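You operate a simulated robot arm through the tools that you are given. There is no shell and no other tool. Be economical: measure what you need, move in short steps, check, and stop when the job is done.

You run a simulated two-armed robot. Do the job below in one go: nothing can be reset, and whatever is moved stays where it is left.

JOB
Turn on the air, set 7 bar and open air lever 92.
Fine: the air is the red wall lever; slide the yellow slider to free the knob, and lock it again. Where these are worked on the way, their far stop is far enough and under half their travel is too little: yellow slider.

Only the result counts: the job must be done as asked and must still hold three seconds after the hand-in. Knocking over, shifting, dropping, spilling or breaking anything else fails it.

ROBOT AND FRAMES
Two 7-joint arms with fingered hands on one trunk that stands fixed in place. Base frame: the origin is at the foot of the trunk, x ahead of it, y to its left, z up. Units: cm, degrees, N and s.
The left shoulder is at [2.1, 20.8, 139.8], the right one opposite. Payload 5 kg a hand.
Tool frame (each hand has its own): the origin (TCP) lies between the finger pads and is the grasp point; the fingertips stand 4.8 cm ahead of it; z points along the fingers, y is the line along which they close. The gripper opens to 16 cm. The gripper's body begins 5.6 cm behind the TCP. The gripper is a hand of 4 fingers: y runs from the thumb to the fingers, the wrist lies at [-2.6, -14.2, -25.2] in the tool frame, and closing takes about 1.5 s.
Orientation is that of the tool frame in the base frame, as a unit quaternion [x, y, z, w]. With the fingers straight down and the wrist toward the robot, the tool's x, y and z point along [0, 1, 0], [1, 0, 0] and [0, 0, -1] of the base frame.

CONTROLS
- The arms move only by the tool send_rows. It takes "left_targets", "right_targets" or both (then of equal length, played together; a hand with none holds still); each is a list of rows, each a list of 6 numbers: the shift along the base's x, y, z in cm, then the turn, a rotation vector about the base's x, y, z in degrees. In form: [[tx, ty, tz, ax, ay, az], ...]. A call has 1 to 10 rows; each row is the pose to reach, as a shift and turn from the pose commanded when the call began. "left_jaw" and "right_jaw" are, for a hand that has rows, the finger opening in cm, from 0 to 16, set as the call begins (left out, the last holds). A row lasts 0.2 s, in which the tool goes at most 5 cm and 8.6 degrees; a call with a longer step from one row to the next is refused whole, and so is a gripper value outside its range. Where a pose cannot be reached the arm comes as near as it can. A force on the tool above 40 N (or 10 N above the force at the start of the call, whichever is more), or a blocked arm, ends the call early, and 0.2 s more pass. The fingers move at their own pace (about 10.8 cm/s each) and stop on an object; they squeeze with about 23 N. The grip force told is the motor's: it shows also when the fingers shut on nothing. Time passes only in rows, and 0.2 s behind the last, so rows that repeat a pose let the fingers close. It gives the time, the measured TCP pose, the force on the tool (base axes), the opening and the grip force at its end, in the units of the frame above (readings bear some noise), with the torque about the TCP (base axes, N m) and any sound that the robot's microphone picked up, and new pictures: "show" is both (left out), scene, wrist or none (wrist: the cameras of the hands that moved).
- Cameras (640 x 400 px; columns grow to the right, rows downward): "scene" is now at [10.39, 0.03, 160.63]; the picture's right is [0.00, -1.00, 0.00], its down [-0.36, -0.00, -0.93] and it looks along [0.93, 0.00, -0.36] (base axes); focal length 315 px, centre (320, 200). "left" rides on the left gripper at [-8.7, -13.3, -18.9] in its tool frame; the picture's right is [-0.83, -0.26, 0.49], its down [0.51, -0.71, 0.49] and it looks along [0.22, 0.66, 0.72] (tool axes); focal length 238 px, centre (320, 200). "right" rides on the right gripper at [8.7, -13.3, -18.9] in its tool frame; the picture's right is [-0.83, 0.26, -0.49], its down [-0.51, -0.71, 0.49] and it looks along [-0.22, 0.66, 0.72] (tool axes); focal length 238 px, centre (320, 200). There is no depth. A picture from a camera that has moved, and an enlarged one, comes with that camera's place and axes in the base frame and with its lens.
- move_column(by): slides the trunk up (or, below 0, down) by that many cm; the arms and the scene camera ride with it, the base frame stays. It gives what a move gives, with no picture.
- finger_targets(index, middle, ring, thumb_bend, thumb_turn, hand): sets how far each is bent, from 0 (flat) to 100 (curled in); at 30 the hand is open as for a grip, at 70 the pads meet at the TCP. One left out holds its place. A second passes; each finger stops where it meets its share of the squeeze, and holds until it gets a number again. A gripper value or a shape takes the hand back. It gives what a move gives, with no picture; readings hold the bend of each and the force on the fingers (four entries, about 0 where the hand has none), thumb and palm. thumb_turn goes from beside the hand (0) to across from the fingers (100), as for a grip.
- grasp_type(shape, hand): the hand has 4 fingers and takes this shape, open, in about a second: jaw (thumb against the fingers, like two jaws); tri (thumb and two fingers); tip (a fingertip pinch); poke (one finger out to press); point (the index stretched); flat (the hand flat); cup (the hand cupped); fist (a fist). The gripper value then closes the fingers along that shape, each until it touches; the sizes above hold for jaw. It gives what a move gives, with no picture.
- pan_tilt(pan, tilt): turns the head with the scene camera to pan (to the left, within 86 degrees either way) and tilt (down, from -29 to 69), counted from straight ahead of the robot. It gives what a move gives, and a new picture of the scene camera.
- close_up(camera, box): a new picture of the part [left, top, right, bottom] of that camera's present view, enlarged. It takes no simulated time.
- finish_job(): hands the job in; it is judged then, once.

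Work in short steps. Places have to be worked out from the pictures, the camera data and where the tool is seen: move nearer, look again, correct. Check each grasp and each placing, and mend what went wrong. You have 120 turns and 200 pictures in all, those below and enlarged ones among them. Open the grippers and draw the arms clear of the work before you hand the job in, unless the task says otherwise; then end with one line.

The tools are called by a JSON object that holds its "method" and its "body". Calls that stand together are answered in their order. send_rows: Moves the arms, as the interface text tells. Its arguments: {"type":"object","properties":{"left_targets":{"type":"array"},"left_jaw":{"type":"number"},"right_targets":{"type":"array"},"right_jaw":{"type":"number"},"show":{"type":"string","enum":["both","scene","wrist","none"]}},"required":[]} The other tools are called the same way: move_column (by) slides the trunk up or down; grasp_type (shape, hand) gives the hand a shape; finger_targets (index, middle, ring, thumb_bend, thumb_turn, hand) moves the fingers one by one; pan_tilt (pan, tilt) turns the head that bears the scene camera; close_up (camera, box) takes an enlarged picture of a part of a camera's view; finish_job () hands the job in.

At the start:

```text
time: 0.0
left_tool_pos: [63.55, 37.18, 134.89]
left_tcp_rot: [0.707, 0.707, 0.001, 0.0]
left_contact_force: [-0.3, 0.6, -0.6]
left_moment: [0.0, -0.03, -0.04]
left_width: 15.95
left_grip_force: 0.1
left_shape: jaw
left_bend: [30.0, 30.0, 30.0, 30.0, 98.0]
left_finger forces: [0.0, 0.1, 0.1, 0.0, 0.0, 0.0]
right_tool_pos: [70.24, -15.09, 137.77]
right_tcp_rot: [0.708, 0.707, 0.0, 0.0]
right_contact_force: [-0.3, 0.6, -0.4]
right_moment: [0.02, 0.03, 0.01]
right_width: 15.95
right_grip_force: 0.0
right_shape: jaw
right_bend: [30.0, 30.0, 30.0, 30.0, 98.0]
right_finger forces: [0.0, 0.1, 0.0, 0.1, 0.0, 0.0]
trunk travel left (down, up): [-40.0, 29.0]
head pan, tilt: [0.0, 21.4]
```

scene: 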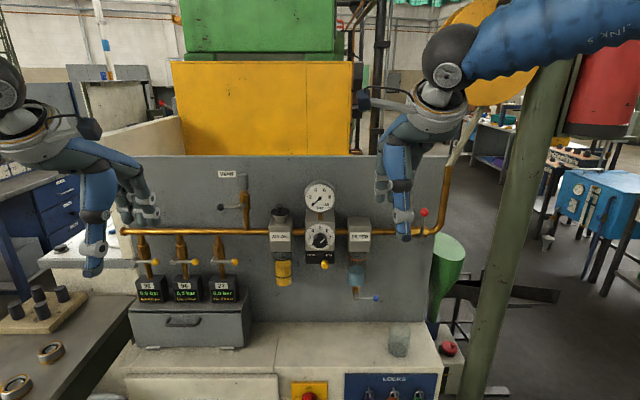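
right: 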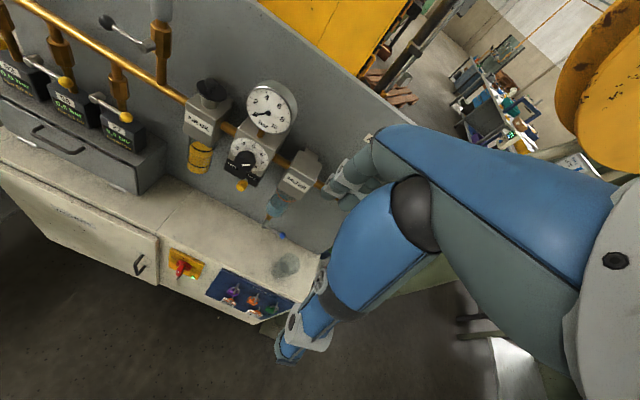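
left: 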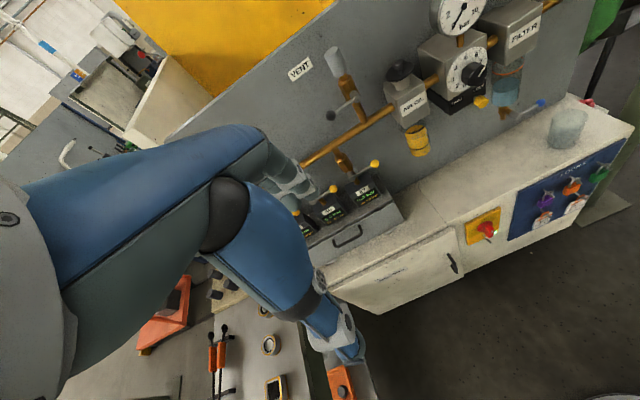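

I'll start with close-ups of the panel to read the labels and see the knob, slider and red lever.

{"method": "close_up", "body": {"camera": "scene", "box": [270, 170, 390, 280]}}

{"method": "close_up", "body": {"camera": "scene", "box": [110, 220, 260, 310]}}

{"method": "close_up", "body": {"camera": "scene", "box": [370, 180, 460, 250]}}

{"method": "close_up", "body": {"camera": "right", "box": [170, 70, 330, 210]}}

{"method": "close_up", "body": {"camera": "left", "box": [400, 0, 560, 160]}}

```text
3.64 times, centred on (330, 225) of scene
camera zoom: at [10.39, 0.03, 160.63], right [0.0, -1.0, 0.0], down [-0.36, 0.0, -0.93], along [0.93, 0.0, -0.36], focal length 1147 px, centre (284, 109)
```

zoom: 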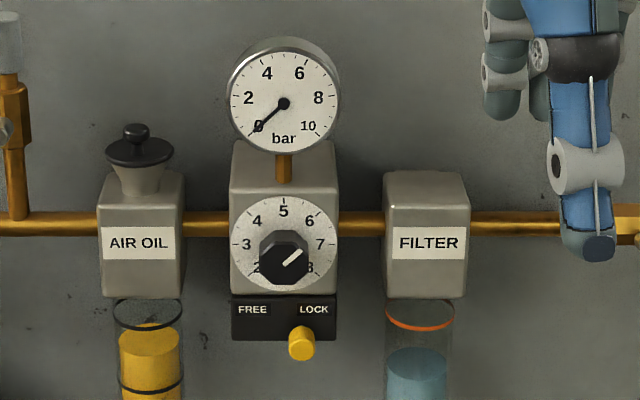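

```text
4.27 times, centred on (185, 265) of scene
camera zoom: at [10.39, 0.03, 160.63], right [0.0, -1.0, 0.0], down [-0.36, 0.0, -0.93], along [0.93, 0.0, -0.36], focal length 1346 px, centre (896, -77)
```

zoom: 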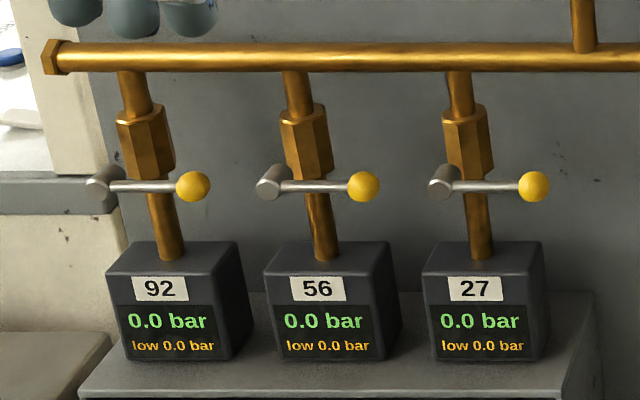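

```text
5.71 times, centred on (415, 215) of scene
camera zoom: at [10.39, 0.03, 160.63], right [0.0, -1.0, 0.0], down [-0.36, 0.0, -0.93], along [0.93, 0.0, -0.36], focal length 1802 px, centre (-223, 114)
```

zoom: 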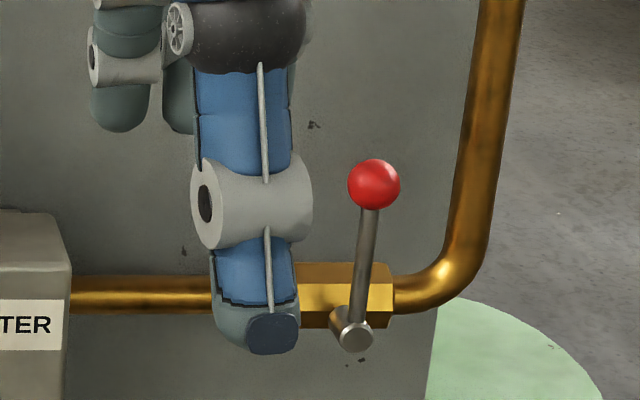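

```text
2.86 times, centred on (250, 140) of right
camera zoom: at [57.04, -6.31, 156.64], right [0.26, -0.83, 0.49], down [-0.71, -0.51, -0.49], along [0.66, -0.22, -0.72], focal length 681 px, centre (520, 371)
```

zoom: 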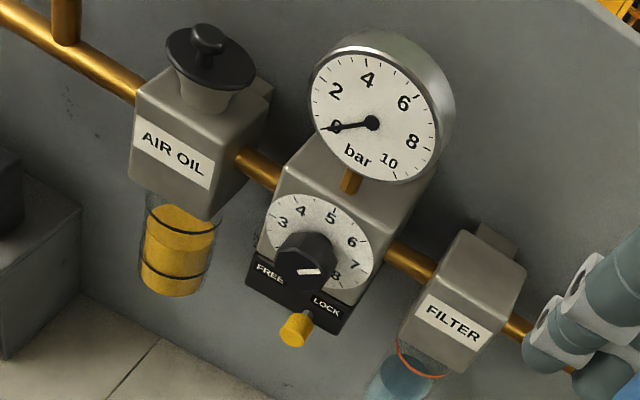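

```text
2.50 times, centred on (480, 80) of left
camera zoom: at [50.27, 28.44, 153.64], right [-0.26, -0.83, -0.49], down [-0.71, 0.51, -0.49], along [0.66, 0.22, -0.72], focal length 596 px, centre (-80, 500)
```

zoom: 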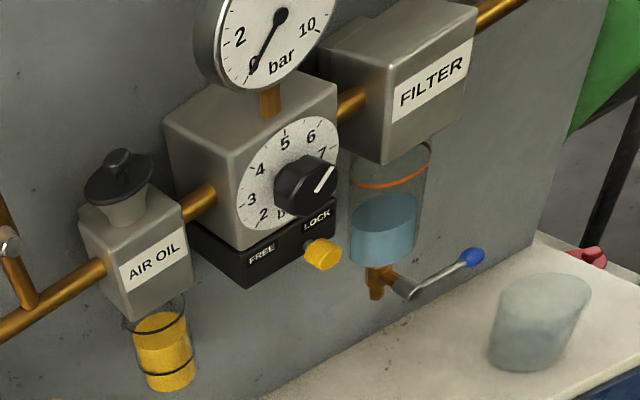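

The layout reads clearly: knob near (93, 0, 114) at about 6 with 45° per bar, slider at LOCK, red lever upright near (92, -29, 120), lever 92 near (90, 52, 109). I'll pitch both hands forward while staying well clear of the panel.

{"method": "send_rows", "body": {"left_targets": [[-0.5, 0, -1, 0, -8.5, 0], [-1, 0, -2, 0, -17, 0], [-1.5, 0, -3, 0, -25.5, 0], [-2, 0, -4, 0, -34, 0], [-2.5, 0, -5, 0, -42.5, 0], [-3, 0, -6, 0, -51, 0], [-3.5, 0, -7, 0, -59.5, 0], [-4, 0, -8, 0, -68, 0], [-4.5, 0, -9, 0, -76.5, 0], [-5, 0, -10, 0, -85, 0]], "right_targets": [[-1, -1, -1, 0, -8.5, 0], [-2, -2, -2, 0, -17, 0], [-3, -3, -3, 0, -25.5, 0], [-4, -4, -4, 0, -34, 0], [-5, -5, -5, 0, -42.5, 0], [-6, -6, -6, 0, -51, 0], [-7, -7, -7, 0, -59.5, 0], [-8, -8, -8, 0, -68, 0], [-9, -9, -9, 0, -76.5, 0], [-10, -10, -10, 0, -85, 0]]}}

```text
time: 1.9
left_tool_pos: [61.34, 39.12, 137.82]
left_tcp_rot: [0.724, 0.386, 0.512, 0.255]
left_contact_force: [-0.3, 0.2, 1.1]
left_moment: [0.04, 0.12, 0.03]
left_width: 15.97
left_grip_force: 0.1
left_shape: jaw
left_bend: [30.0, 30.0, 30.0, 30.0, 98.0]
left_finger forces: [0.0, 0.0, 0.0, 0.0, 0.0, 0.1]
left hand out of reach, approached as far as the arm can: row 5, 6, 7, 8, 9
right_tool_pos: [61.65, -19.45, 131.42]
right_tcp_rot: [0.54, 0.595, 0.426, 0.416]
right_contact_force: [-0.2, -1.2, 1.6]
right_moment: [-0.01, 0.05, 0.08]
right_width: 15.98
right_grip_force: 0.1
right_shape: jaw
right_bend: [30.0, 30.0, 30.0, 30.0, 97.0]
right_finger forces: [0.0, 0.1, 0.1, 0.0, 0.1, 0.0]
trunk travel left (down, up): [-40.0, 29.0]
head pan, tilt: [0.0, 21.4]
stopped in row 9 (right hand): the force on the tool passed its limit at 46 N (the readings are from after the stop); the commanded pose is now the measured one
camera scene: at [10.26, -0.09, 160.66], right [0.0, -1.0, 0.0], down [-0.36, 0.0, -0.93], along [0.93, 0.0, -0.36], focal length 315 px, centre (320, 200)
camera right: at [39.22, -12.51, 123.79], right [-0.33, -0.85, 0.42], down [0.3, -0.51, -0.8], along [0.89, -0.14, 0.43], focal length 238 px, centre (320, 200)
camera left: at [38.05, 39.3, 129.32], right [0.23, -0.52, -0.82], down [0.34, 0.83, -0.44], along [0.91, -0.18, 0.37], focal length 238 px, centre (320, 200)
```

scene: 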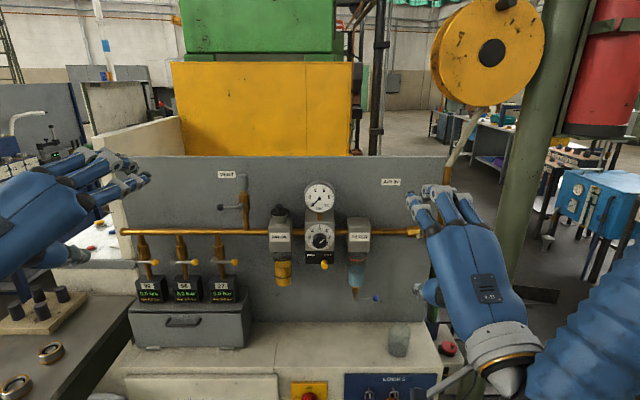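
right: 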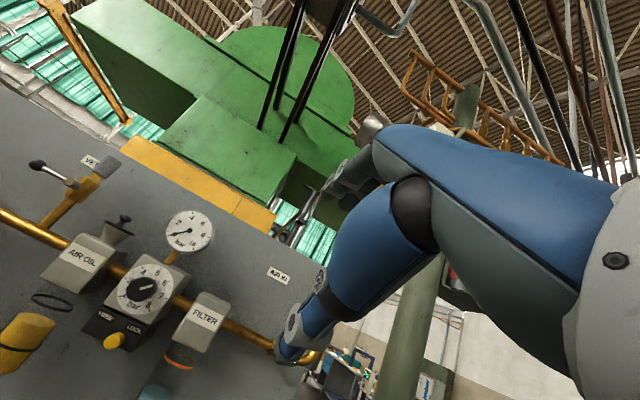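
left: 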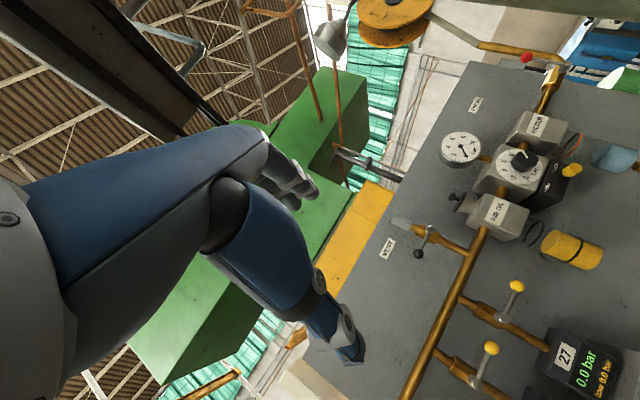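

The hand hit a limit in that wrist-below pose, so I'll switch both hands to a side-wrist pose: fingers forward, closing line horizontal, wrist outboard.

{"method": "send_rows", "body": {"left_targets": [[0, 0.5, -1, 5.4, -1.8, -1.1], [0, 1, -2, 10.8, -3.6, -2.2], [0, 1.5, -3, 16.2, -5.4, -3.3], [0, 2, -4, 21.6, -7.2, -4.4], [0, 2.5, -5, 27, -9, -5.5], [0, 3, -6, 32.4, -10.7, -6.7], [0, 3.5, -7, 37.9, -12.5, -7.8], [0, 4, -8, 43.3, -14.3, -8.9], [0, 4.5, -9, 48.7, -16.1, -10], [0, 5, -10, 54.1, -17.9, -11.1]], "right_targets": [[0, -0.8, -0.8, -8.3, -1.5, 1], [0, -1.6, -1.6, -16.7, -3.1, 2], [0, -2.4, -2.4, -25, -4.6, 3], [0, -3.2, -3.2, -33.4, -6.2, 4], [0, -4, -4, -41.7, -7.7, 5], [0, -4.8, -4.8, -50.1, -9.3, 5.9], [0, -5.6, -5.6, -58.4, -10.8, 6.9], [0, -6.4, -6.4, -66.8, -12.4, 7.9], [0, -7.2, -7.2, -75.1, -13.9, 8.9], [0, -8, -8, -83.5, -15.5, 9.9]]}}

```text
time: 4.1
left_tool_pos: [61.59, 44.49, 127.33]
left_tcp_rot: [0.708, 0.001, 0.706, 0.0]
left_contact_force: [0.3, 0.5, -0.3]
left_moment: [-0.01, -0.02, -0.07]
left_width: 16.02
left_grip_force: 0.0
left_shape: jaw
left_bend: [30.0, 30.0, 30.0, 30.0, 98.0]
left_finger forces: [0.0, 0.0, 0.1, 0.0, 0.0, 0.0]
right_tool_pos: [61.94, -27.29, 123.23]
right_tcp_rot: [0.021, 0.71, 0.016, 0.704]
right_contact_force: [-0.5, 0.8, -0.1]
right_moment: [-0.04, -0.02, -0.05]
right_width: 15.99
right_grip_force: 0.0
right_shape: jaw
right_bend: [30.0, 30.0, 30.0, 30.0, 97.0]
right_finger forces: [0.0, 0.0, 0.0, 0.0, 0.0, 0.1]
trunk travel left (down, up): [-40.0, 29.0]
head pan, tilt: [0.0, 21.4]
camera scene: at [10.41, 0.11, 160.63], right [0.0, -1.0, 0.0], down [-0.36, 0.0, -0.93], along [0.93, 0.0, -0.36], focal length 315 px, centre (320, 200)
camera right: at [42.88, -39.99, 114.01], right [-0.48, 0.22, 0.85], down [0.49, -0.74, 0.46], along [0.73, 0.64, 0.25], focal length 238 px, centre (320, 200)
camera left: at [42.48, 57.72, 118.69], right [0.48, 0.26, -0.84], down [0.49, 0.71, 0.5], along [0.72, -0.66, 0.22], focal length 238 px, centre (320, 200)
```

scene: 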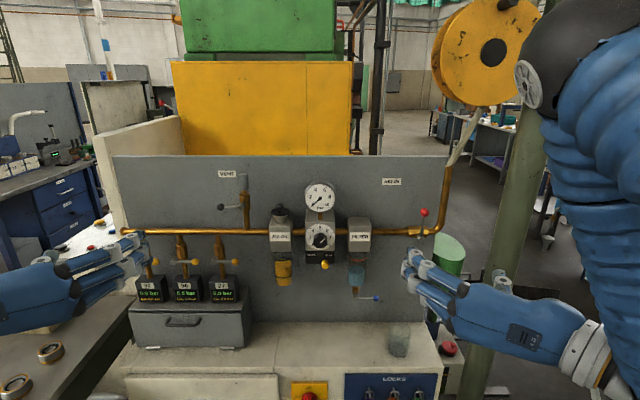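
right: 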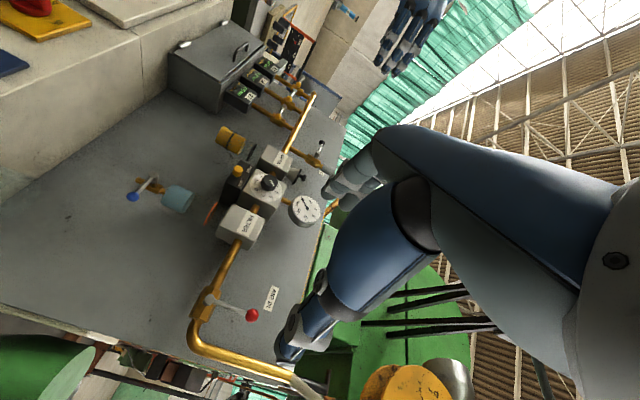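
left: 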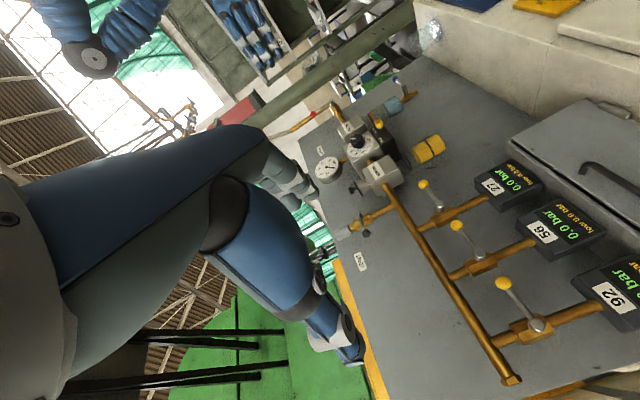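

Triangulation puts the red ball near (93.2, -29.9, 124.5), the wall at x≈105, and lever 92's ball at (91.9, 49.5, 109) with its hub at (92, 56, 109). I'll bring the right hand close in front of the red ball.

{"method": "send_rows", "body": {"right_targets": [[4, -0.5, 0.3, 0, 0, 0], [8, -1, 0.6, 0, 0, 0], [12, -1.5, 0.9, 0, 0, 0], [16, -2, 1.2, 0, 0, 0], [20, -2.6, 1.3, 0, 0, 0], [22, -2.6, 1.3, 0, 0, 0]], "right_jaw": 9}}

{"method": "close_up", "body": {"camera": "scene", "box": [370, 170, 470, 260]}}

```text
time: 5.5
left_tool_pos: [61.44, 44.33, 127.4]
left_tcp_rot: [0.709, 0.002, 0.705, 0.001]
left_contact_force: [-0.1, 0.1, 1.0]
left_moment: [0.03, -0.02, 0.01]
left_width: 15.99
left_grip_force: 0.0
left_shape: jaw
left_bend: [30.0, 30.0, 30.0, 30.0, 98.0]
left_finger forces: [0.0, 0.1, 0.1, 0.1, 0.0, 0.0]
right_tool_pos: [83.71, -30.0, 124.47]
right_tcp_rot: [0.022, 0.711, 0.017, 0.703]
right_contact_force: [-0.3, 0.5, -0.7]
right_moment: [0.01, 0.02, -0.04]
right_width: 9.03
right_grip_force: 0.1
right_shape: jaw
right_bend: [74.0, 42.0, 39.0, 67.0, 100.0]
right_finger forces: [0.1, 0.1, 0.0, 0.0, 0.0, 0.0]
trunk travel left (down, up): [-40.0, 29.0]
head pan, tilt: [0.0, 21.4]
camera scene: at [10.4, 0.05, 160.63], right [0.0, -1.0, 0.0], down [-0.36, 0.0, -0.93], along [0.93, 0.0, -0.36], focal length 315 px, centre (320, 200)
camera right: at [64.75, -42.55, 115.2], right [-0.48, 0.22, 0.85], down [0.49, -0.74, 0.46], along [0.73, 0.64, 0.25], focal length 238 px, centre (320, 200)
```

scene: 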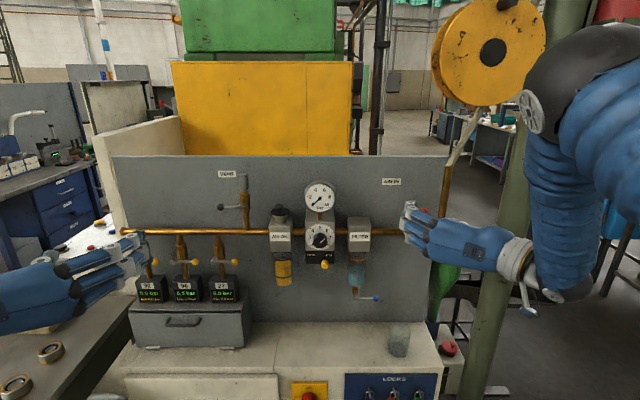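
right: 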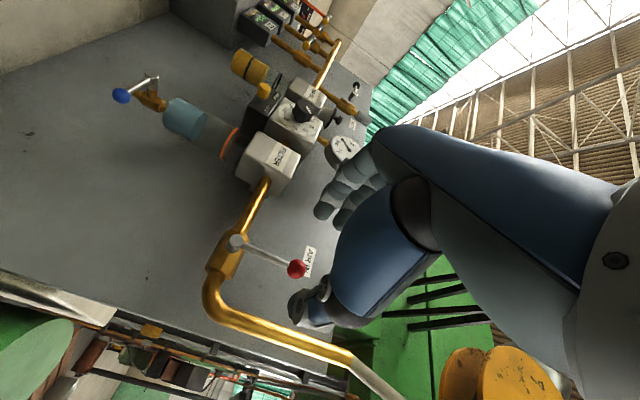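

```text
4.44 times, centred on (420, 215) of scene
camera zoom: at [10.4, 0.05, 160.63], right [0.0, -1.0, 0.0], down [-0.36, 0.0, -0.93], along [0.93, 0.0, -0.36], focal length 1402 px, centre (-124, 133)
```

zoom: 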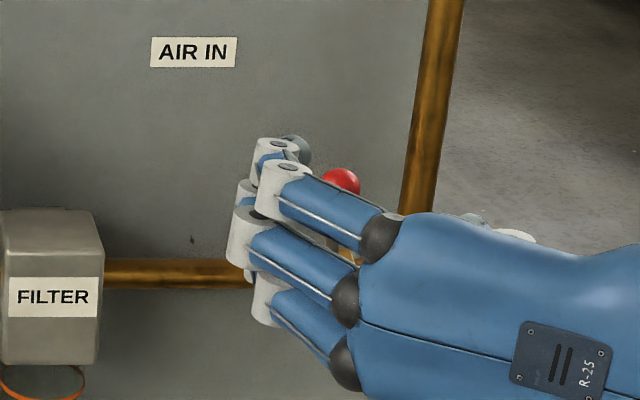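

The ball lies straight ahead between thumb and fingers. I'll advance so the ball sits at the TCP, with the jaw still open.

{"method": "send_rows", "body": {"right_targets": [[2, 0, 0, 0, 0, 0], [4, 0, 0, 0, 0, 0], [6, 0, 0, 0, 0, 0], [8, 0, 0, 0, 0, 0], [8.7, 0, 0, 0, 0, 0]]}}

{"method": "close_up", "body": {"camera": "scene", "box": [370, 170, 470, 260]}}

```text
time: 6.7
left_tool_pos: [61.55, 44.41, 127.46]
left_tcp_rot: [0.709, 0.001, 0.705, 0.001]
left_contact_force: [-0.7, -0.1, 0.8]
left_moment: [0.0, -0.02, 0.01]
left_width: 15.98
left_grip_force: 0.1
left_shape: jaw
left_bend: [30.0, 30.0, 30.0, 30.0, 98.0]
left_finger forces: [0.1, 0.0, 0.0, 0.0, 0.0, 0.1]
right_tool_pos: [92.17, -29.94, 124.6]
right_tcp_rot: [0.022, 0.71, 0.018, 0.704]
right_contact_force: [-5.5, 2.7, 0.4]
right_moment: [0.07, 0.08, -0.19]
right_width: 8.86
right_grip_force: 0.1
right_shape: jaw
right_bend: [74.0, 42.0, 39.0, 68.0, 100.0]
right_finger forces: [0.1, 0.1, 0.1, 0.0, 5.6, 0.0]
trunk travel left (down, up): [-40.0, 29.0]
head pan, tilt: [0.0, 21.4]
camera scene: at [10.26, 0.09, 160.64], right [0.0, -1.0, 0.0], down [-0.36, 0.0, -0.93], along [0.93, 0.0, -0.36], focal length 315 px, centre (320, 200)
camera right: at [73.33, -42.51, 115.37], right [-0.48, 0.21, 0.85], down [0.49, -0.74, 0.46], along [0.73, 0.64, 0.25], focal length 238 px, centre (320, 200)
```

scene: 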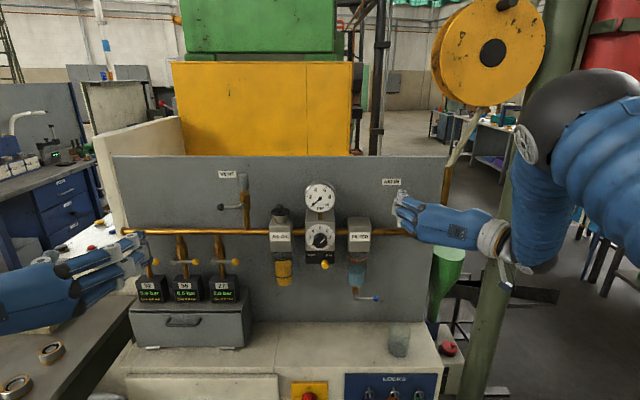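
right: 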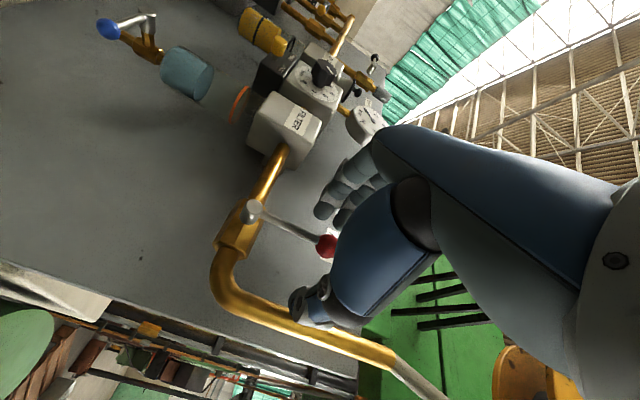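

```text
4.44 times, centred on (420, 215) of scene
camera zoom: at [10.26, 0.09, 160.64], right [0.0, -1.0, 0.0], down [-0.36, 0.0, -0.93], along [0.93, 0.0, -0.36], focal length 1402 px, centre (-124, 133)
```

zoom: 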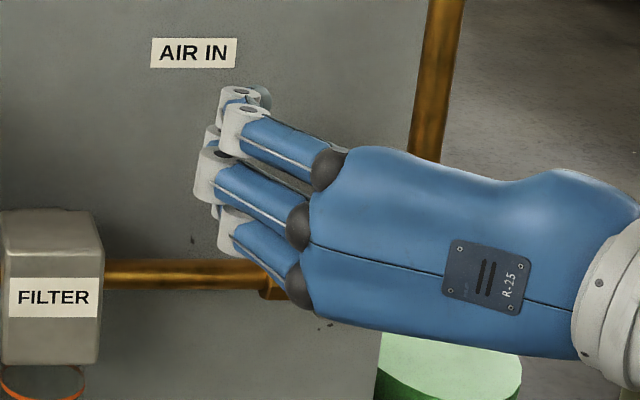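

There's a slight thumb contact (5.6 N), so the ball is in the hand. I'll close on it.

{"method": "send_rows", "body": {"right_targets": [[-0.3, 0, 0, 0, 0, 0], [-0.3, 0, 0, 0, 0, 0], [-0.3, 0, 0, 0, 0, 0], [-0.3, 0, 0, 0, 0, 0], [-0.3, 0, 0, 0, 0, 0], [-0.3, 0, 0, 0, 0, 0]], "right_jaw": 0, "show": "wrist"}}

```text
time: 8.1
left_tool_pos: [61.6, 44.54, 127.21]
left_tcp_rot: [0.709, 0.002, 0.705, 0.002]
left_contact_force: [0.4, -0.3, -0.1]
left_moment: [0.03, 0.01, 0.04]
left_width: 16.03
left_grip_force: 0.1
left_shape: jaw
left_bend: [30.0, 30.0, 30.0, 30.0, 98.0]
left_finger forces: [0.0, 0.0, 0.0, 0.0, 0.0, 0.0]
right_tool_pos: [92.09, -29.7, 124.45]
right_tcp_rot: [0.021, 0.71, 0.017, 0.703]
right_contact_force: [3.4, 21.1, -4.2]
right_moment: [0.12, 0.07, 0.39]
right_width: 1.65
right_grip_force: 23.2
right_shape: jaw
right_bend: [70.0, 70.0, 70.0, 78.0, 100.0]
right_finger forces: [20.0, 0.1, 0.0, 0.0, 1.9, 0.0]
trunk travel left (down, up): [-40.0, 29.0]
head pan, tilt: [0.0, 21.4]
camera right: at [73.12, -42.33, 115.27], right [-0.48, 0.22, 0.85], down [0.49, -0.74, 0.46], along [0.73, 0.64, 0.25], focal length 238 px, centre (320, 200)
```

right: 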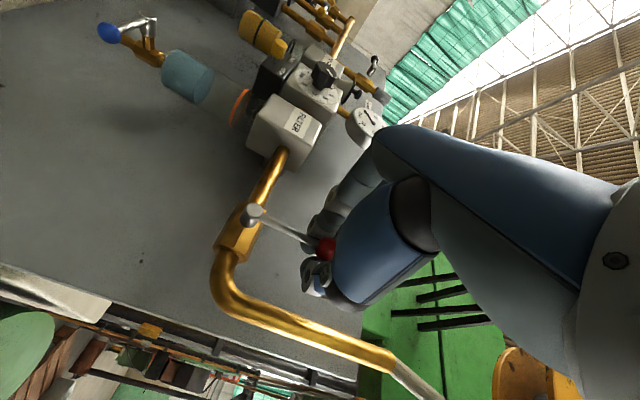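

The index pushes the ball rightward with ~20 N and it doesn't move, so the lever likely turns to the left. I'll test that with a small arc leftward.

{"method": "send_rows", "body": {"right_targets": [[0, 0.7, 0, 0, 0, 0], [0, 1.4, -0.1, 0, 0, 0], [0, 2.1, -0.2, 0, 0, 0], [0, 2.8, -0.4, 0, 0, 0], [0, 3.5, -0.7, 0, 0, 0]], "show": "wrist"}}

```text
time: 9.3
left_tool_pos: [61.71, 44.4, 127.35]
left_tcp_rot: [0.71, 0.001, 0.705, 0.001]
left_contact_force: [-1.0, 1.3, -0.6]
left_moment: [0.02, -0.02, -0.03]
left_width: 16.02
left_grip_force: 0.0
left_shape: jaw
left_bend: [30.0, 30.0, 30.0, 30.0, 98.0]
left_finger forces: [0.0, 0.0, 0.0, 0.0, 0.0, 0.1]
right_tool_pos: [92.25, -26.66, 123.69]
right_tcp_rot: [0.022, 0.71, 0.016, 0.704]
right_contact_force: [9.1, -2.6, -2.0]
right_moment: [-0.06, 0.02, 0.04]
right_width: 1.81
right_grip_force: 23.2
right_shape: jaw
right_bend: [70.0, 70.0, 70.0, 77.0, 100.0]
right_finger forces: [7.9, 0.1, 0.1, 0.0, 5.5, 0.0]
trunk travel left (down, up): [-40.0, 29.0]
head pan, tilt: [0.0, 21.4]
camera right: at [73.2, -39.14, 114.51], right [-0.48, 0.22, 0.85], down [0.49, -0.74, 0.46], along [0.73, 0.64, 0.25], focal length 238 px, centre (320, 200)
```

right: 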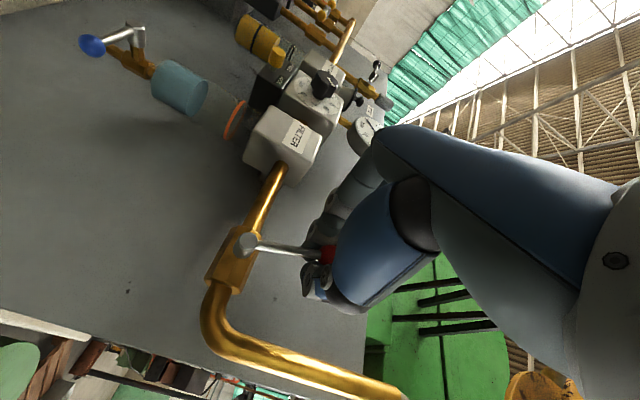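

The lever swings freely to the left. I'll continue the arc down to about 70° and then look.

{"method": "send_rows", "body": {"right_targets": [[0, 1.0, -0.6, 0, 0, 0], [0, 2.0, -1.25, 0, 0, 0], [-0.3, 2.8, -2.1, 0, 0, 0], [-0.5, 3.5, -2.9, 0, 0, 0], [-0.5, 4.0, -3.8, 0, 0, 0], [-0.5, 4.5, -4.9, 0, 0, 0]]}}

{"method": "close_up", "body": {"camera": "scene", "box": [340, 170, 460, 260]}}

```text
time: 10.7
left_tool_pos: [61.6, 44.59, 127.29]
left_tcp_rot: [0.71, 0.001, 0.705, 0.001]
left_contact_force: [-0.3, -0.7, -0.2]
left_moment: [0.04, -0.03, -0.02]
left_width: 16.0
left_grip_force: 0.0
left_shape: jaw
left_bend: [30.0, 30.0, 30.0, 30.0, 98.0]
left_finger forces: [0.1, 0.0, 0.0, 0.1, 0.0, 0.0]
right_tool_pos: [91.95, -21.92, 118.94]
right_tcp_rot: [0.021, 0.71, 0.017, 0.703]
right_contact_force: [24.4, 2.0, 10.4]
right_moment: [-0.86, -0.13, 0.43]
right_width: 1.64
right_grip_force: 22.8
right_shape: jaw
right_bend: [70.0, 70.0, 70.0, 76.0, 100.0]
right_finger forces: [15.5, 5.5, 0.0, 0.0, 24.6, 0.0]
trunk travel left (down, up): [-40.0, 29.0]
head pan, tilt: [0.0, 21.4]
camera scene: at [10.62, 0.11, 160.62], right [0.0, -1.0, 0.0], down [-0.37, 0.0, -0.93], along [0.93, 0.0, -0.37], focal length 315 px, centre (320, 200)
camera right: at [72.98, -34.51, 109.65], right [-0.48, 0.22, 0.85], down [0.49, -0.74, 0.46], along [0.73, 0.64, 0.25], focal length 238 px, centre (320, 200)
```

scene: 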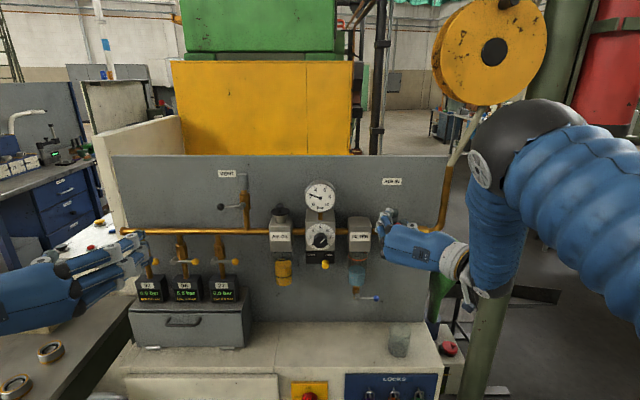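
right: 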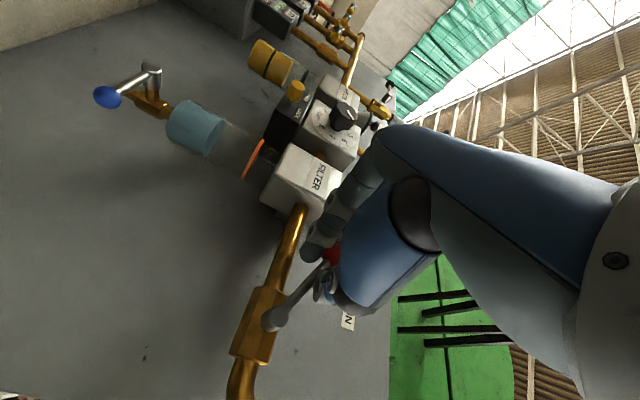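

```text
4.44 times, centred on (400, 215) of scene
camera zoom: at [10.62, 0.11, 160.62], right [0.0, -1.0, 0.0], down [-0.37, 0.0, -0.93], along [0.93, 0.0, -0.37], focal length 1402 px, centre (-36, 133)
```

zoom: 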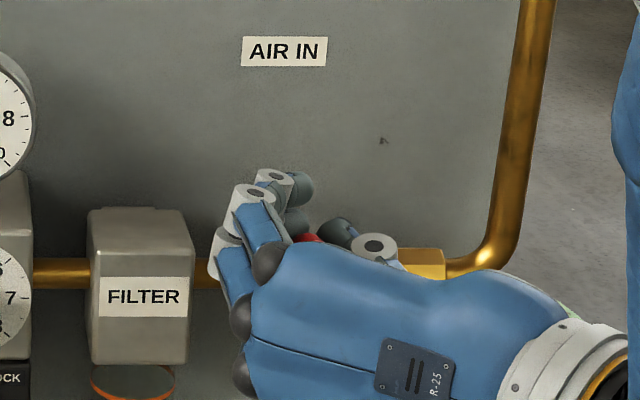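

Air is coming in and the gauge has risen. The hand is being pulled forward by about 24 N, so I'll move 0.7 cm forward and finish the arc downward to the stop.

{"method": "send_rows", "body": {"right_targets": [[0.6, 0.2, -0.7, 0, 0, 0], [0.6, 0.3, -1.5, 0, 0, 0], [0.6, 0.4, -2.3, 0, 0, 0], [0.6, 0.5, -3.0, 0, 0, 0], [0.6, 0.5, -3.5, 0, 0, 0]], "show": "wrist"}}

{"method": "close_up", "body": {"camera": "scene", "box": [270, 170, 450, 280]}}

```text
time: 11.9
left_tool_pos: [61.36, 44.58, 127.41]
left_tcp_rot: [0.708, 0.001, 0.706, 0.001]
left_contact_force: [-0.5, 0.5, -0.4]
left_moment: [0.01, 0.03, 0.0]
left_width: 15.99
left_grip_force: 0.1
left_shape: jaw
left_bend: [30.0, 30.0, 30.0, 30.0, 98.0]
left_finger forces: [0.0, 0.0, 0.0, 0.0, 0.1, 0.0]
right_tool_pos: [92.14, -21.18, 115.49]
right_tcp_rot: [0.021, 0.709, 0.017, 0.705]
right_contact_force: [-3.6, 7.6, 19.2]
right_moment: [-1.77, -0.22, 0.12]
right_width: 1.64
right_grip_force: 23.5
right_shape: jaw
right_bend: [70.0, 70.0, 70.0, 76.0, 100.0]
right_finger forces: [28.3, 5.3, 0.0, 0.0, 45.1, 0.0]
trunk travel left (down, up): [-40.0, 29.0]
head pan, tilt: [0.0, 21.4]
camera right: at [73.22, -33.88, 106.26], right [-0.48, 0.22, 0.85], down [0.49, -0.74, 0.46], along [0.73, 0.64, 0.25], focal length 238 px, centre (320, 200)
```

right: 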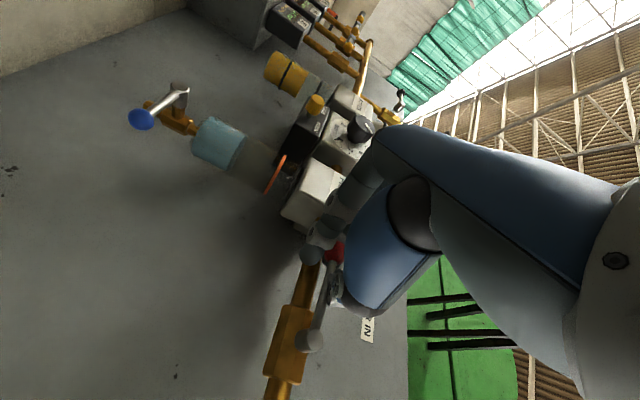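

```text
3.56 times, centred on (360, 225) of scene
camera zoom: at [10.17, 0.21, 160.65], right [0.0, -1.0, 0.0], down [-0.36, 0.0, -0.93], along [0.93, 0.0, -0.36], focal length 1121 px, centre (178, 111)
```

zoom: 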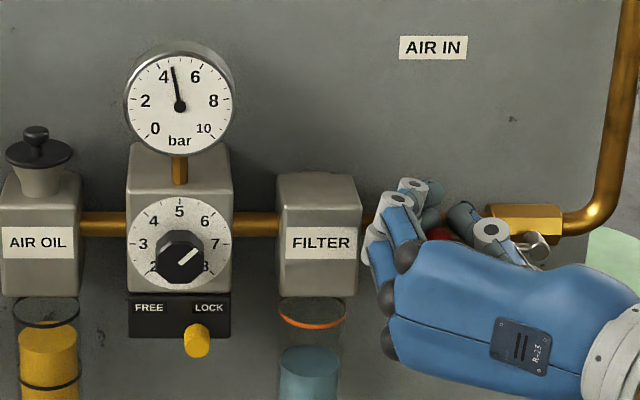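

The handle is nearly along the pipe. I'll push a little further down to confirm the stop.

{"method": "send_rows", "body": {"right_targets": [[0, 0, -0.5, 0, 0, 0], [0, 0, -1.0, 0, 0, 0], [0, 0, -1.5, 0, 0, 0], [0, 0, -1.5, 0, 0, 0]], "show": "wrist"}}

{"method": "close_up", "body": {"camera": "scene", "box": [270, 170, 450, 280]}}

```text
time: 12.8
left_tool_pos: [61.19, 44.47, 127.51]
left_tcp_rot: [0.708, 0.002, 0.706, 0.001]
left_contact_force: [-0.4, 0.1, 0.7]
left_moment: [0.04, 0.04, 0.05]
left_width: 16.0
left_grip_force: 0.1
left_shape: jaw
left_bend: [30.0, 30.0, 30.0, 30.0, 98.0]
left_finger forces: [0.1, 0.0, 0.0, 0.0, 0.1, 0.0]
right_tool_pos: [92.2, -21.25, 115.26]
right_tcp_rot: [0.019, 0.702, 0.02, 0.711]
right_contact_force: [-12.7, 8.1, 19.3]
right_moment: [-1.54, -0.39, -0.01]
right_width: 1.64
right_grip_force: 22.9
right_shape: jaw
right_bend: [70.0, 70.0, 70.0, 76.0, 100.0]
right_finger forces: [29.3, 17.9, 0.0, 0.0, 41.5, 0.0]
trunk travel left (down, up): [-40.0, 29.0]
head pan, tilt: [0.0, 21.4]
stopped in row 4 (right hand): the force on the tool passed its limit at 43 N (the readings are from after the stop); the commanded pose is now the measured one
camera right: at [73.5, -33.89, 105.55], right [-0.5, 0.21, 0.84], down [0.49, -0.74, 0.47], along [0.72, 0.64, 0.26], focal length 238 px, centre (320, 200)
```

right: 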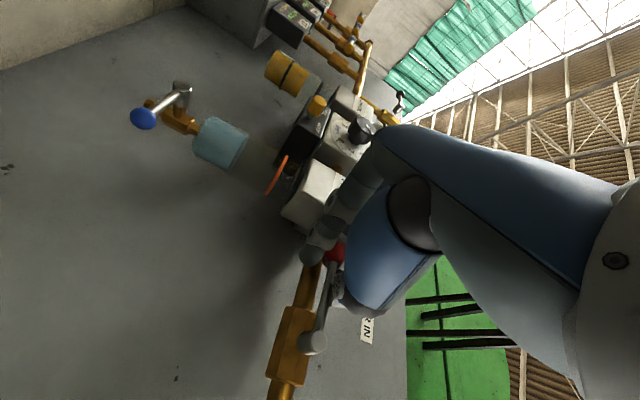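

```text
3.56 times, centred on (360, 225) of scene
camera zoom: at [10.0, 0.11, 160.64], right [0.0, -1.0, 0.0], down [-0.36, 0.0, -0.93], along [0.93, 0.0, -0.36], focal length 1121 px, centre (178, 111)
```

zoom: 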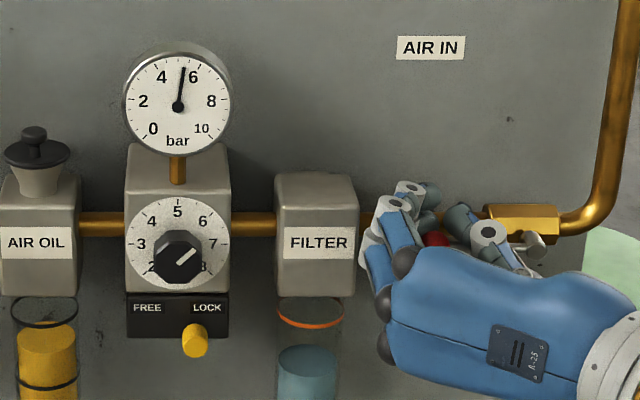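

That's the stop (43 N) and the gauge keeps rising. I'll open slightly, because the filter is close on the left, and back out along x.

{"method": "send_rows", "body": {"right_targets": [[0, -0.2, 0.2, 0, 0, 0], [0, -0.2, 0.2, 0, 0, 0], [0, -0.2, 0.2, 0, 0, 0], [-2, -0.2, 0.2, 0, 0, 0], [-4, -0.2, 0.2, 0, 0, 0], [-7, -0.2, 0.2, 0, 0, 0], [-10, -0.2, 0.2, 0, 0, 0], [-14, -0.2, 0.2, 0, 0, 0]], "right_jaw": 5}}

{"method": "close_up", "body": {"camera": "scene", "box": [270, 170, 450, 280]}}

```text
time: 14.6
left_tool_pos: [61.37, 44.45, 127.43]
left_tcp_rot: [0.709, 0.002, 0.705, 0.0]
left_contact_force: [0.2, 0.7, 0.6]
left_moment: [0.01, 0.04, -0.04]
left_width: 16.03
left_grip_force: 0.0
left_shape: jaw
left_bend: [30.0, 30.0, 30.0, 30.0, 98.0]
left_finger forces: [0.0, 0.1, 0.0, 0.1, 0.0, 0.0]
right_tool_pos: [78.46, -21.75, 114.74]
right_tcp_rot: [0.021, 0.706, 0.018, 0.707]
right_contact_force: [1.0, -0.5, 0.6]
right_moment: [-0.03, 0.06, -0.05]
right_width: 5.01
right_grip_force: 0.1
right_shape: jaw
right_bend: [74.0, 53.0, 51.0, 73.0, 100.0]
right_finger forces: [0.1, 0.1, 0.0, 0.1, 0.0, 0.0]
trunk travel left (down, up): [-40.0, 29.0]
head pan, tilt: [0.0, 21.4]
camera scene: at [10.3, 0.08, 160.63], right [0.0, -1.0, 0.0], down [-0.36, 0.0, -0.93], along [0.93, 0.0, -0.36], focal length 315 px, centre (320, 200)
camera right: at [59.5, -34.27, 105.22], right [-0.49, 0.21, 0.85], down [0.49, -0.74, 0.47], along [0.72, 0.64, 0.26], focal length 238 px, centre (320, 200)
```

scene: 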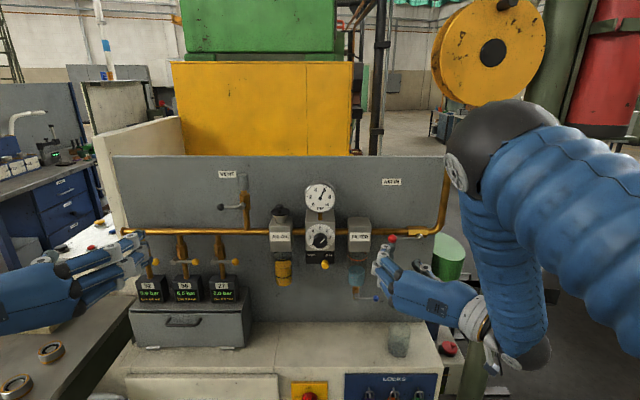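
right: 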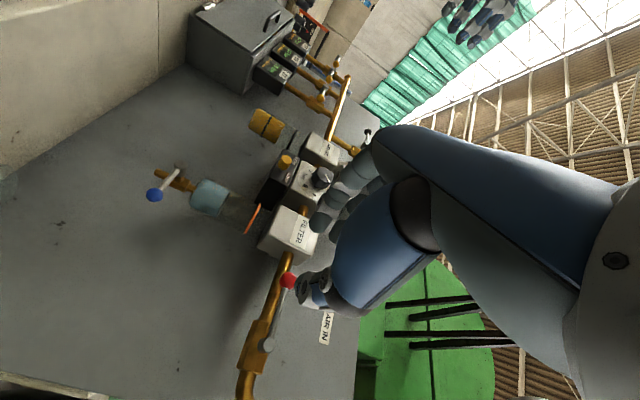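

```text
3.56 times, centred on (360, 225) of scene
camera zoom: at [10.3, 0.08, 160.63], right [0.0, -1.0, 0.0], down [-0.36, 0.0, -0.93], along [0.93, 0.0, -0.36], focal length 1121 px, centre (178, 111)
```

zoom: 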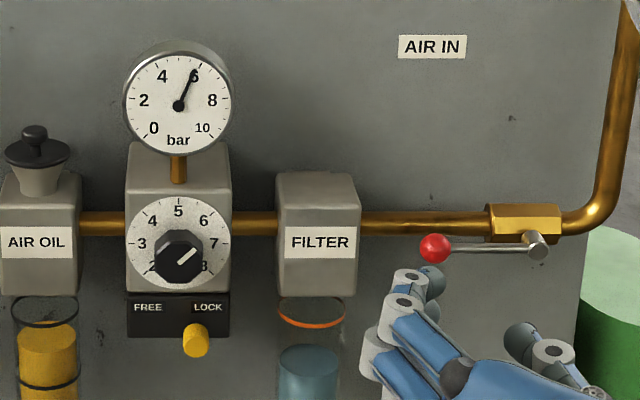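

The red lever is along the pipe and the gauge is heading to 6. Next is the slider, tip about (91, -1.4, 108): I'll line the right hand up in front of it.

{"method": "send_rows", "body": {"right_targets": [[-2, 4, -1.3, 0, 0, 0], [-2, 8, -2.6, 0, 0, 0], [-2, 12, -4, 0, 0, 0], [-2, 16, -5.4, 0, 0, 0], [-2, 20.2, -6.7, 0, 0, 0], [1, 20.2, -6.7, 0, 0, 0], [5, 20.2, -6.7, 0, 0, 0]], "right_jaw": 6}}

{"method": "close_up", "body": {"camera": "scene", "box": [270, 170, 390, 280]}}

```text
time: 16.2
left_tool_pos: [61.46, 44.47, 127.34]
left_tcp_rot: [0.709, 0.002, 0.705, 0.001]
left_contact_force: [-0.1, -0.2, 0.0]
left_moment: [-0.01, -0.04, 0.0]
left_width: 16.0
left_grip_force: 0.2
left_shape: jaw
left_bend: [30.0, 30.0, 30.0, 30.0, 98.0]
left_finger forces: [0.0, 0.1, 0.1, 0.0, 0.0, 0.0]
right_tool_pos: [83.4, -1.2, 107.91]
right_tcp_rot: [0.021, 0.707, 0.018, 0.707]
right_contact_force: [-0.9, 0.3, -2.0]
right_moment: [0.04, -0.12, -0.04]
right_width: 5.99
right_grip_force: 0.0
right_shape: jaw
right_bend: [74.0, 50.0, 48.0, 73.0, 100.0]
right_finger forces: [0.0, 0.1, 0.0, 0.0, 0.0, 0.0]
trunk travel left (down, up): [-40.0, 29.0]
head pan, tilt: [0.0, 21.4]
camera scene: at [10.49, 0.1, 160.62], right [0.0, -1.0, 0.0], down [-0.37, 0.0, -0.93], along [0.93, 0.0, -0.37], focal length 315 px, centre (320, 200)
camera right: at [64.49, -13.74, 98.45], right [-0.49, 0.21, 0.85], down [0.49, -0.74, 0.47], along [0.73, 0.64, 0.25], focal length 238 px, centre (320, 200)
```

scene: 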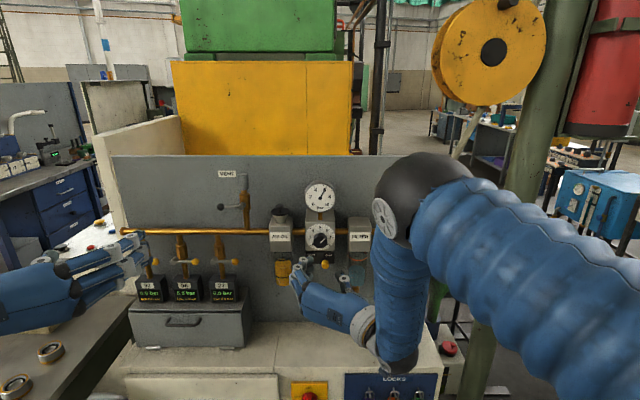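
right: 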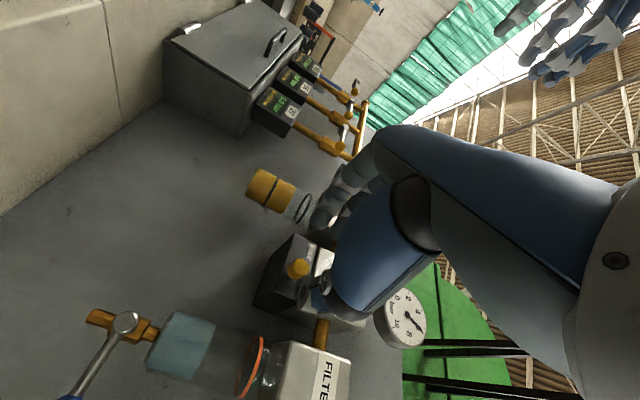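

```text
3.64 times, centred on (330, 225) of scene
camera zoom: at [10.49, 0.1, 160.62], right [0.0, -1.0, 0.0], down [-0.37, 0.0, -0.93], along [0.93, 0.0, -0.37], focal length 1147 px, centre (284, 109)
```

zoom: 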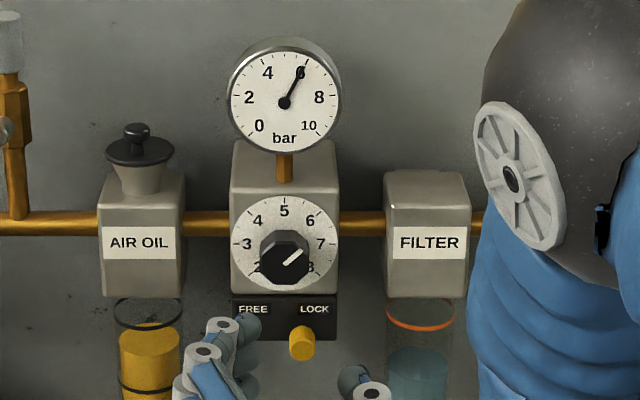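

The gauge reads 6.0, and the slider sits between thumb and fingers in the same alignment the red ball had. I'll advance 6.5 cm.

{"method": "send_rows", "body": {"right_targets": [[2, 0, 0, 0, 0, 0], [4, 0, 0, 0, 0, 0], [5.5, 0, 0, 0, 0, 0], [6.5, 0, 0, 0, 0, 0]], "show": "wrist"}}

{"method": "close_up", "body": {"camera": "scene", "box": [270, 170, 390, 280]}}

```text
time: 17.2
left_tool_pos: [60.93, 44.5, 127.55]
left_tcp_rot: [0.708, 0.002, 0.706, 0.001]
left_contact_force: [0.1, 0.6, 0.2]
left_moment: [-0.02, 0.01, 0.0]
left_width: 15.98
left_grip_force: 0.1
left_shape: jaw
left_bend: [30.0, 30.0, 30.0, 30.0, 98.0]
left_finger forces: [0.1, 0.0, 0.0, 0.0, 0.0, 0.1]
right_tool_pos: [89.42, -1.18, 108.12]
right_tcp_rot: [0.019, 0.707, 0.02, 0.707]
right_contact_force: [-28.0, 1.3, 2.4]
right_moment: [0.12, 0.23, 1.21]
right_width: 6.02
right_grip_force: 0.1
right_shape: jaw
right_bend: [74.0, 50.0, 48.0, 73.0, 100.0]
right_finger forces: [25.7, 2.1, 0.1, 0.0, 0.0, 0.0]
trunk travel left (down, up): [-40.0, 29.0]
head pan, tilt: [0.0, 21.4]
camera right: at [70.63, -13.88, 98.71], right [-0.49, 0.21, 0.85], down [0.49, -0.74, 0.47], along [0.72, 0.64, 0.25], focal length 238 px, centre (320, 200)
```

right: 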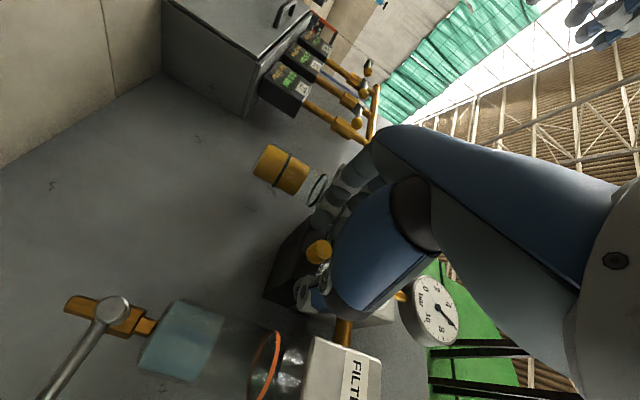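

```text
3.64 times, centred on (330, 225) of scene
camera zoom: at [9.9, 0.1, 160.66], right [0.0, -1.0, 0.0], down [-0.36, 0.0, -0.93], along [0.93, 0.0, -0.36], focal length 1147 px, centre (284, 109)
```

zoom: 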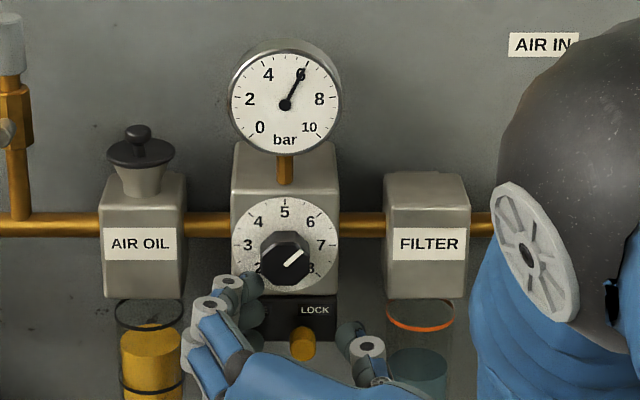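

The index tip touched the block face (28 N). I'll back off 0.8 cm and close onto the slider.

{"method": "send_rows", "body": {"right_targets": [[-1.2, -0.2, 0, 0, 0, 0], [-1.2, -0.2, 0, 0, 0, 0], [-1.2, -0.2, 0, 0, 0, 0], [-1.2, -0.2, 0, 0, 0, 0], [-1.2, -0.2, 0, 0, 0, 0], [-1.2, -0.2, 0, 0, 0, 0]], "right_jaw": 0, "show": "wrist"}}

{"method": "close_up", "body": {"camera": "scene", "box": [270, 170, 390, 280]}}

```text
time: 18.6
left_tool_pos: [61.6, 44.48, 127.43]
left_tcp_rot: [0.709, 0.002, 0.705, 0.001]
left_contact_force: [0.1, -0.1, 0.3]
left_moment: [0.02, -0.02, -0.02]
left_width: 16.0
left_grip_force: 0.0
left_shape: jaw
left_bend: [30.0, 30.0, 30.0, 30.0, 98.0]
left_finger forces: [0.1, 0.1, 0.1, 0.0, 0.1, 0.1]
right_tool_pos: [88.89, -1.53, 108.2]
right_tcp_rot: [0.021, 0.706, 0.018, 0.707]
right_contact_force: [9.1, 2.8, 1.0]
right_moment: [-0.09, 0.01, 0.0]
right_width: 1.8
right_grip_force: 22.8
right_shape: jaw
right_bend: [74.0, 58.0, 57.0, 70.0, 100.0]
right_finger forces: [12.3, 0.1, 3.3, 0.1, 13.4, 0.1]
trunk travel left (down, up): [-40.0, 29.0]
head pan, tilt: [0.0, 21.4]
camera right: at [69.99, -14.19, 98.68], right [-0.49, 0.21, 0.85], down [0.49, -0.74, 0.47], along [0.72, 0.64, 0.26], focal length 238 px, centre (320, 200)
```

right: 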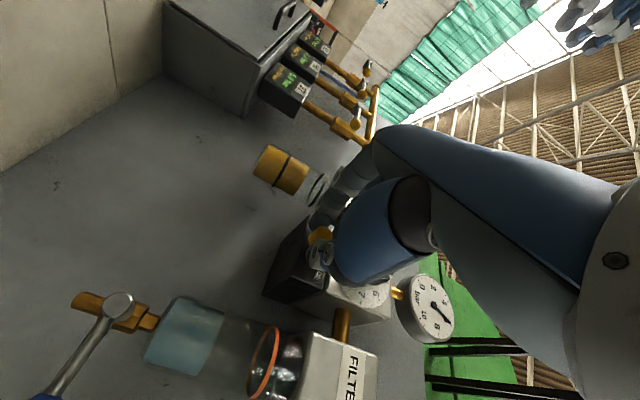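

```text
3.64 times, centred on (330, 225) of scene
camera zoom: at [10.48, 0.09, 160.62], right [0.0, -1.0, 0.0], down [-0.37, 0.0, -0.93], along [0.93, 0.0, -0.37], focal length 1147 px, centre (284, 109)
```

zoom: 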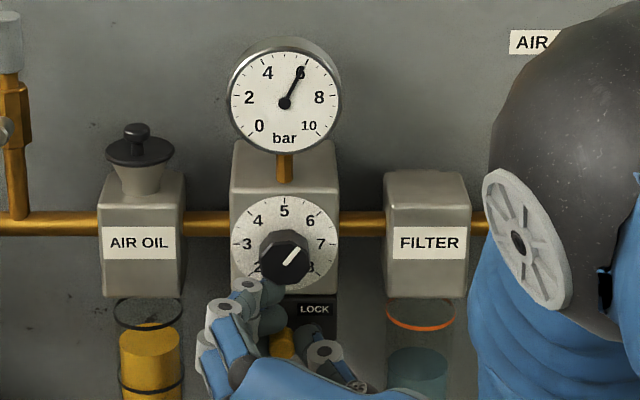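

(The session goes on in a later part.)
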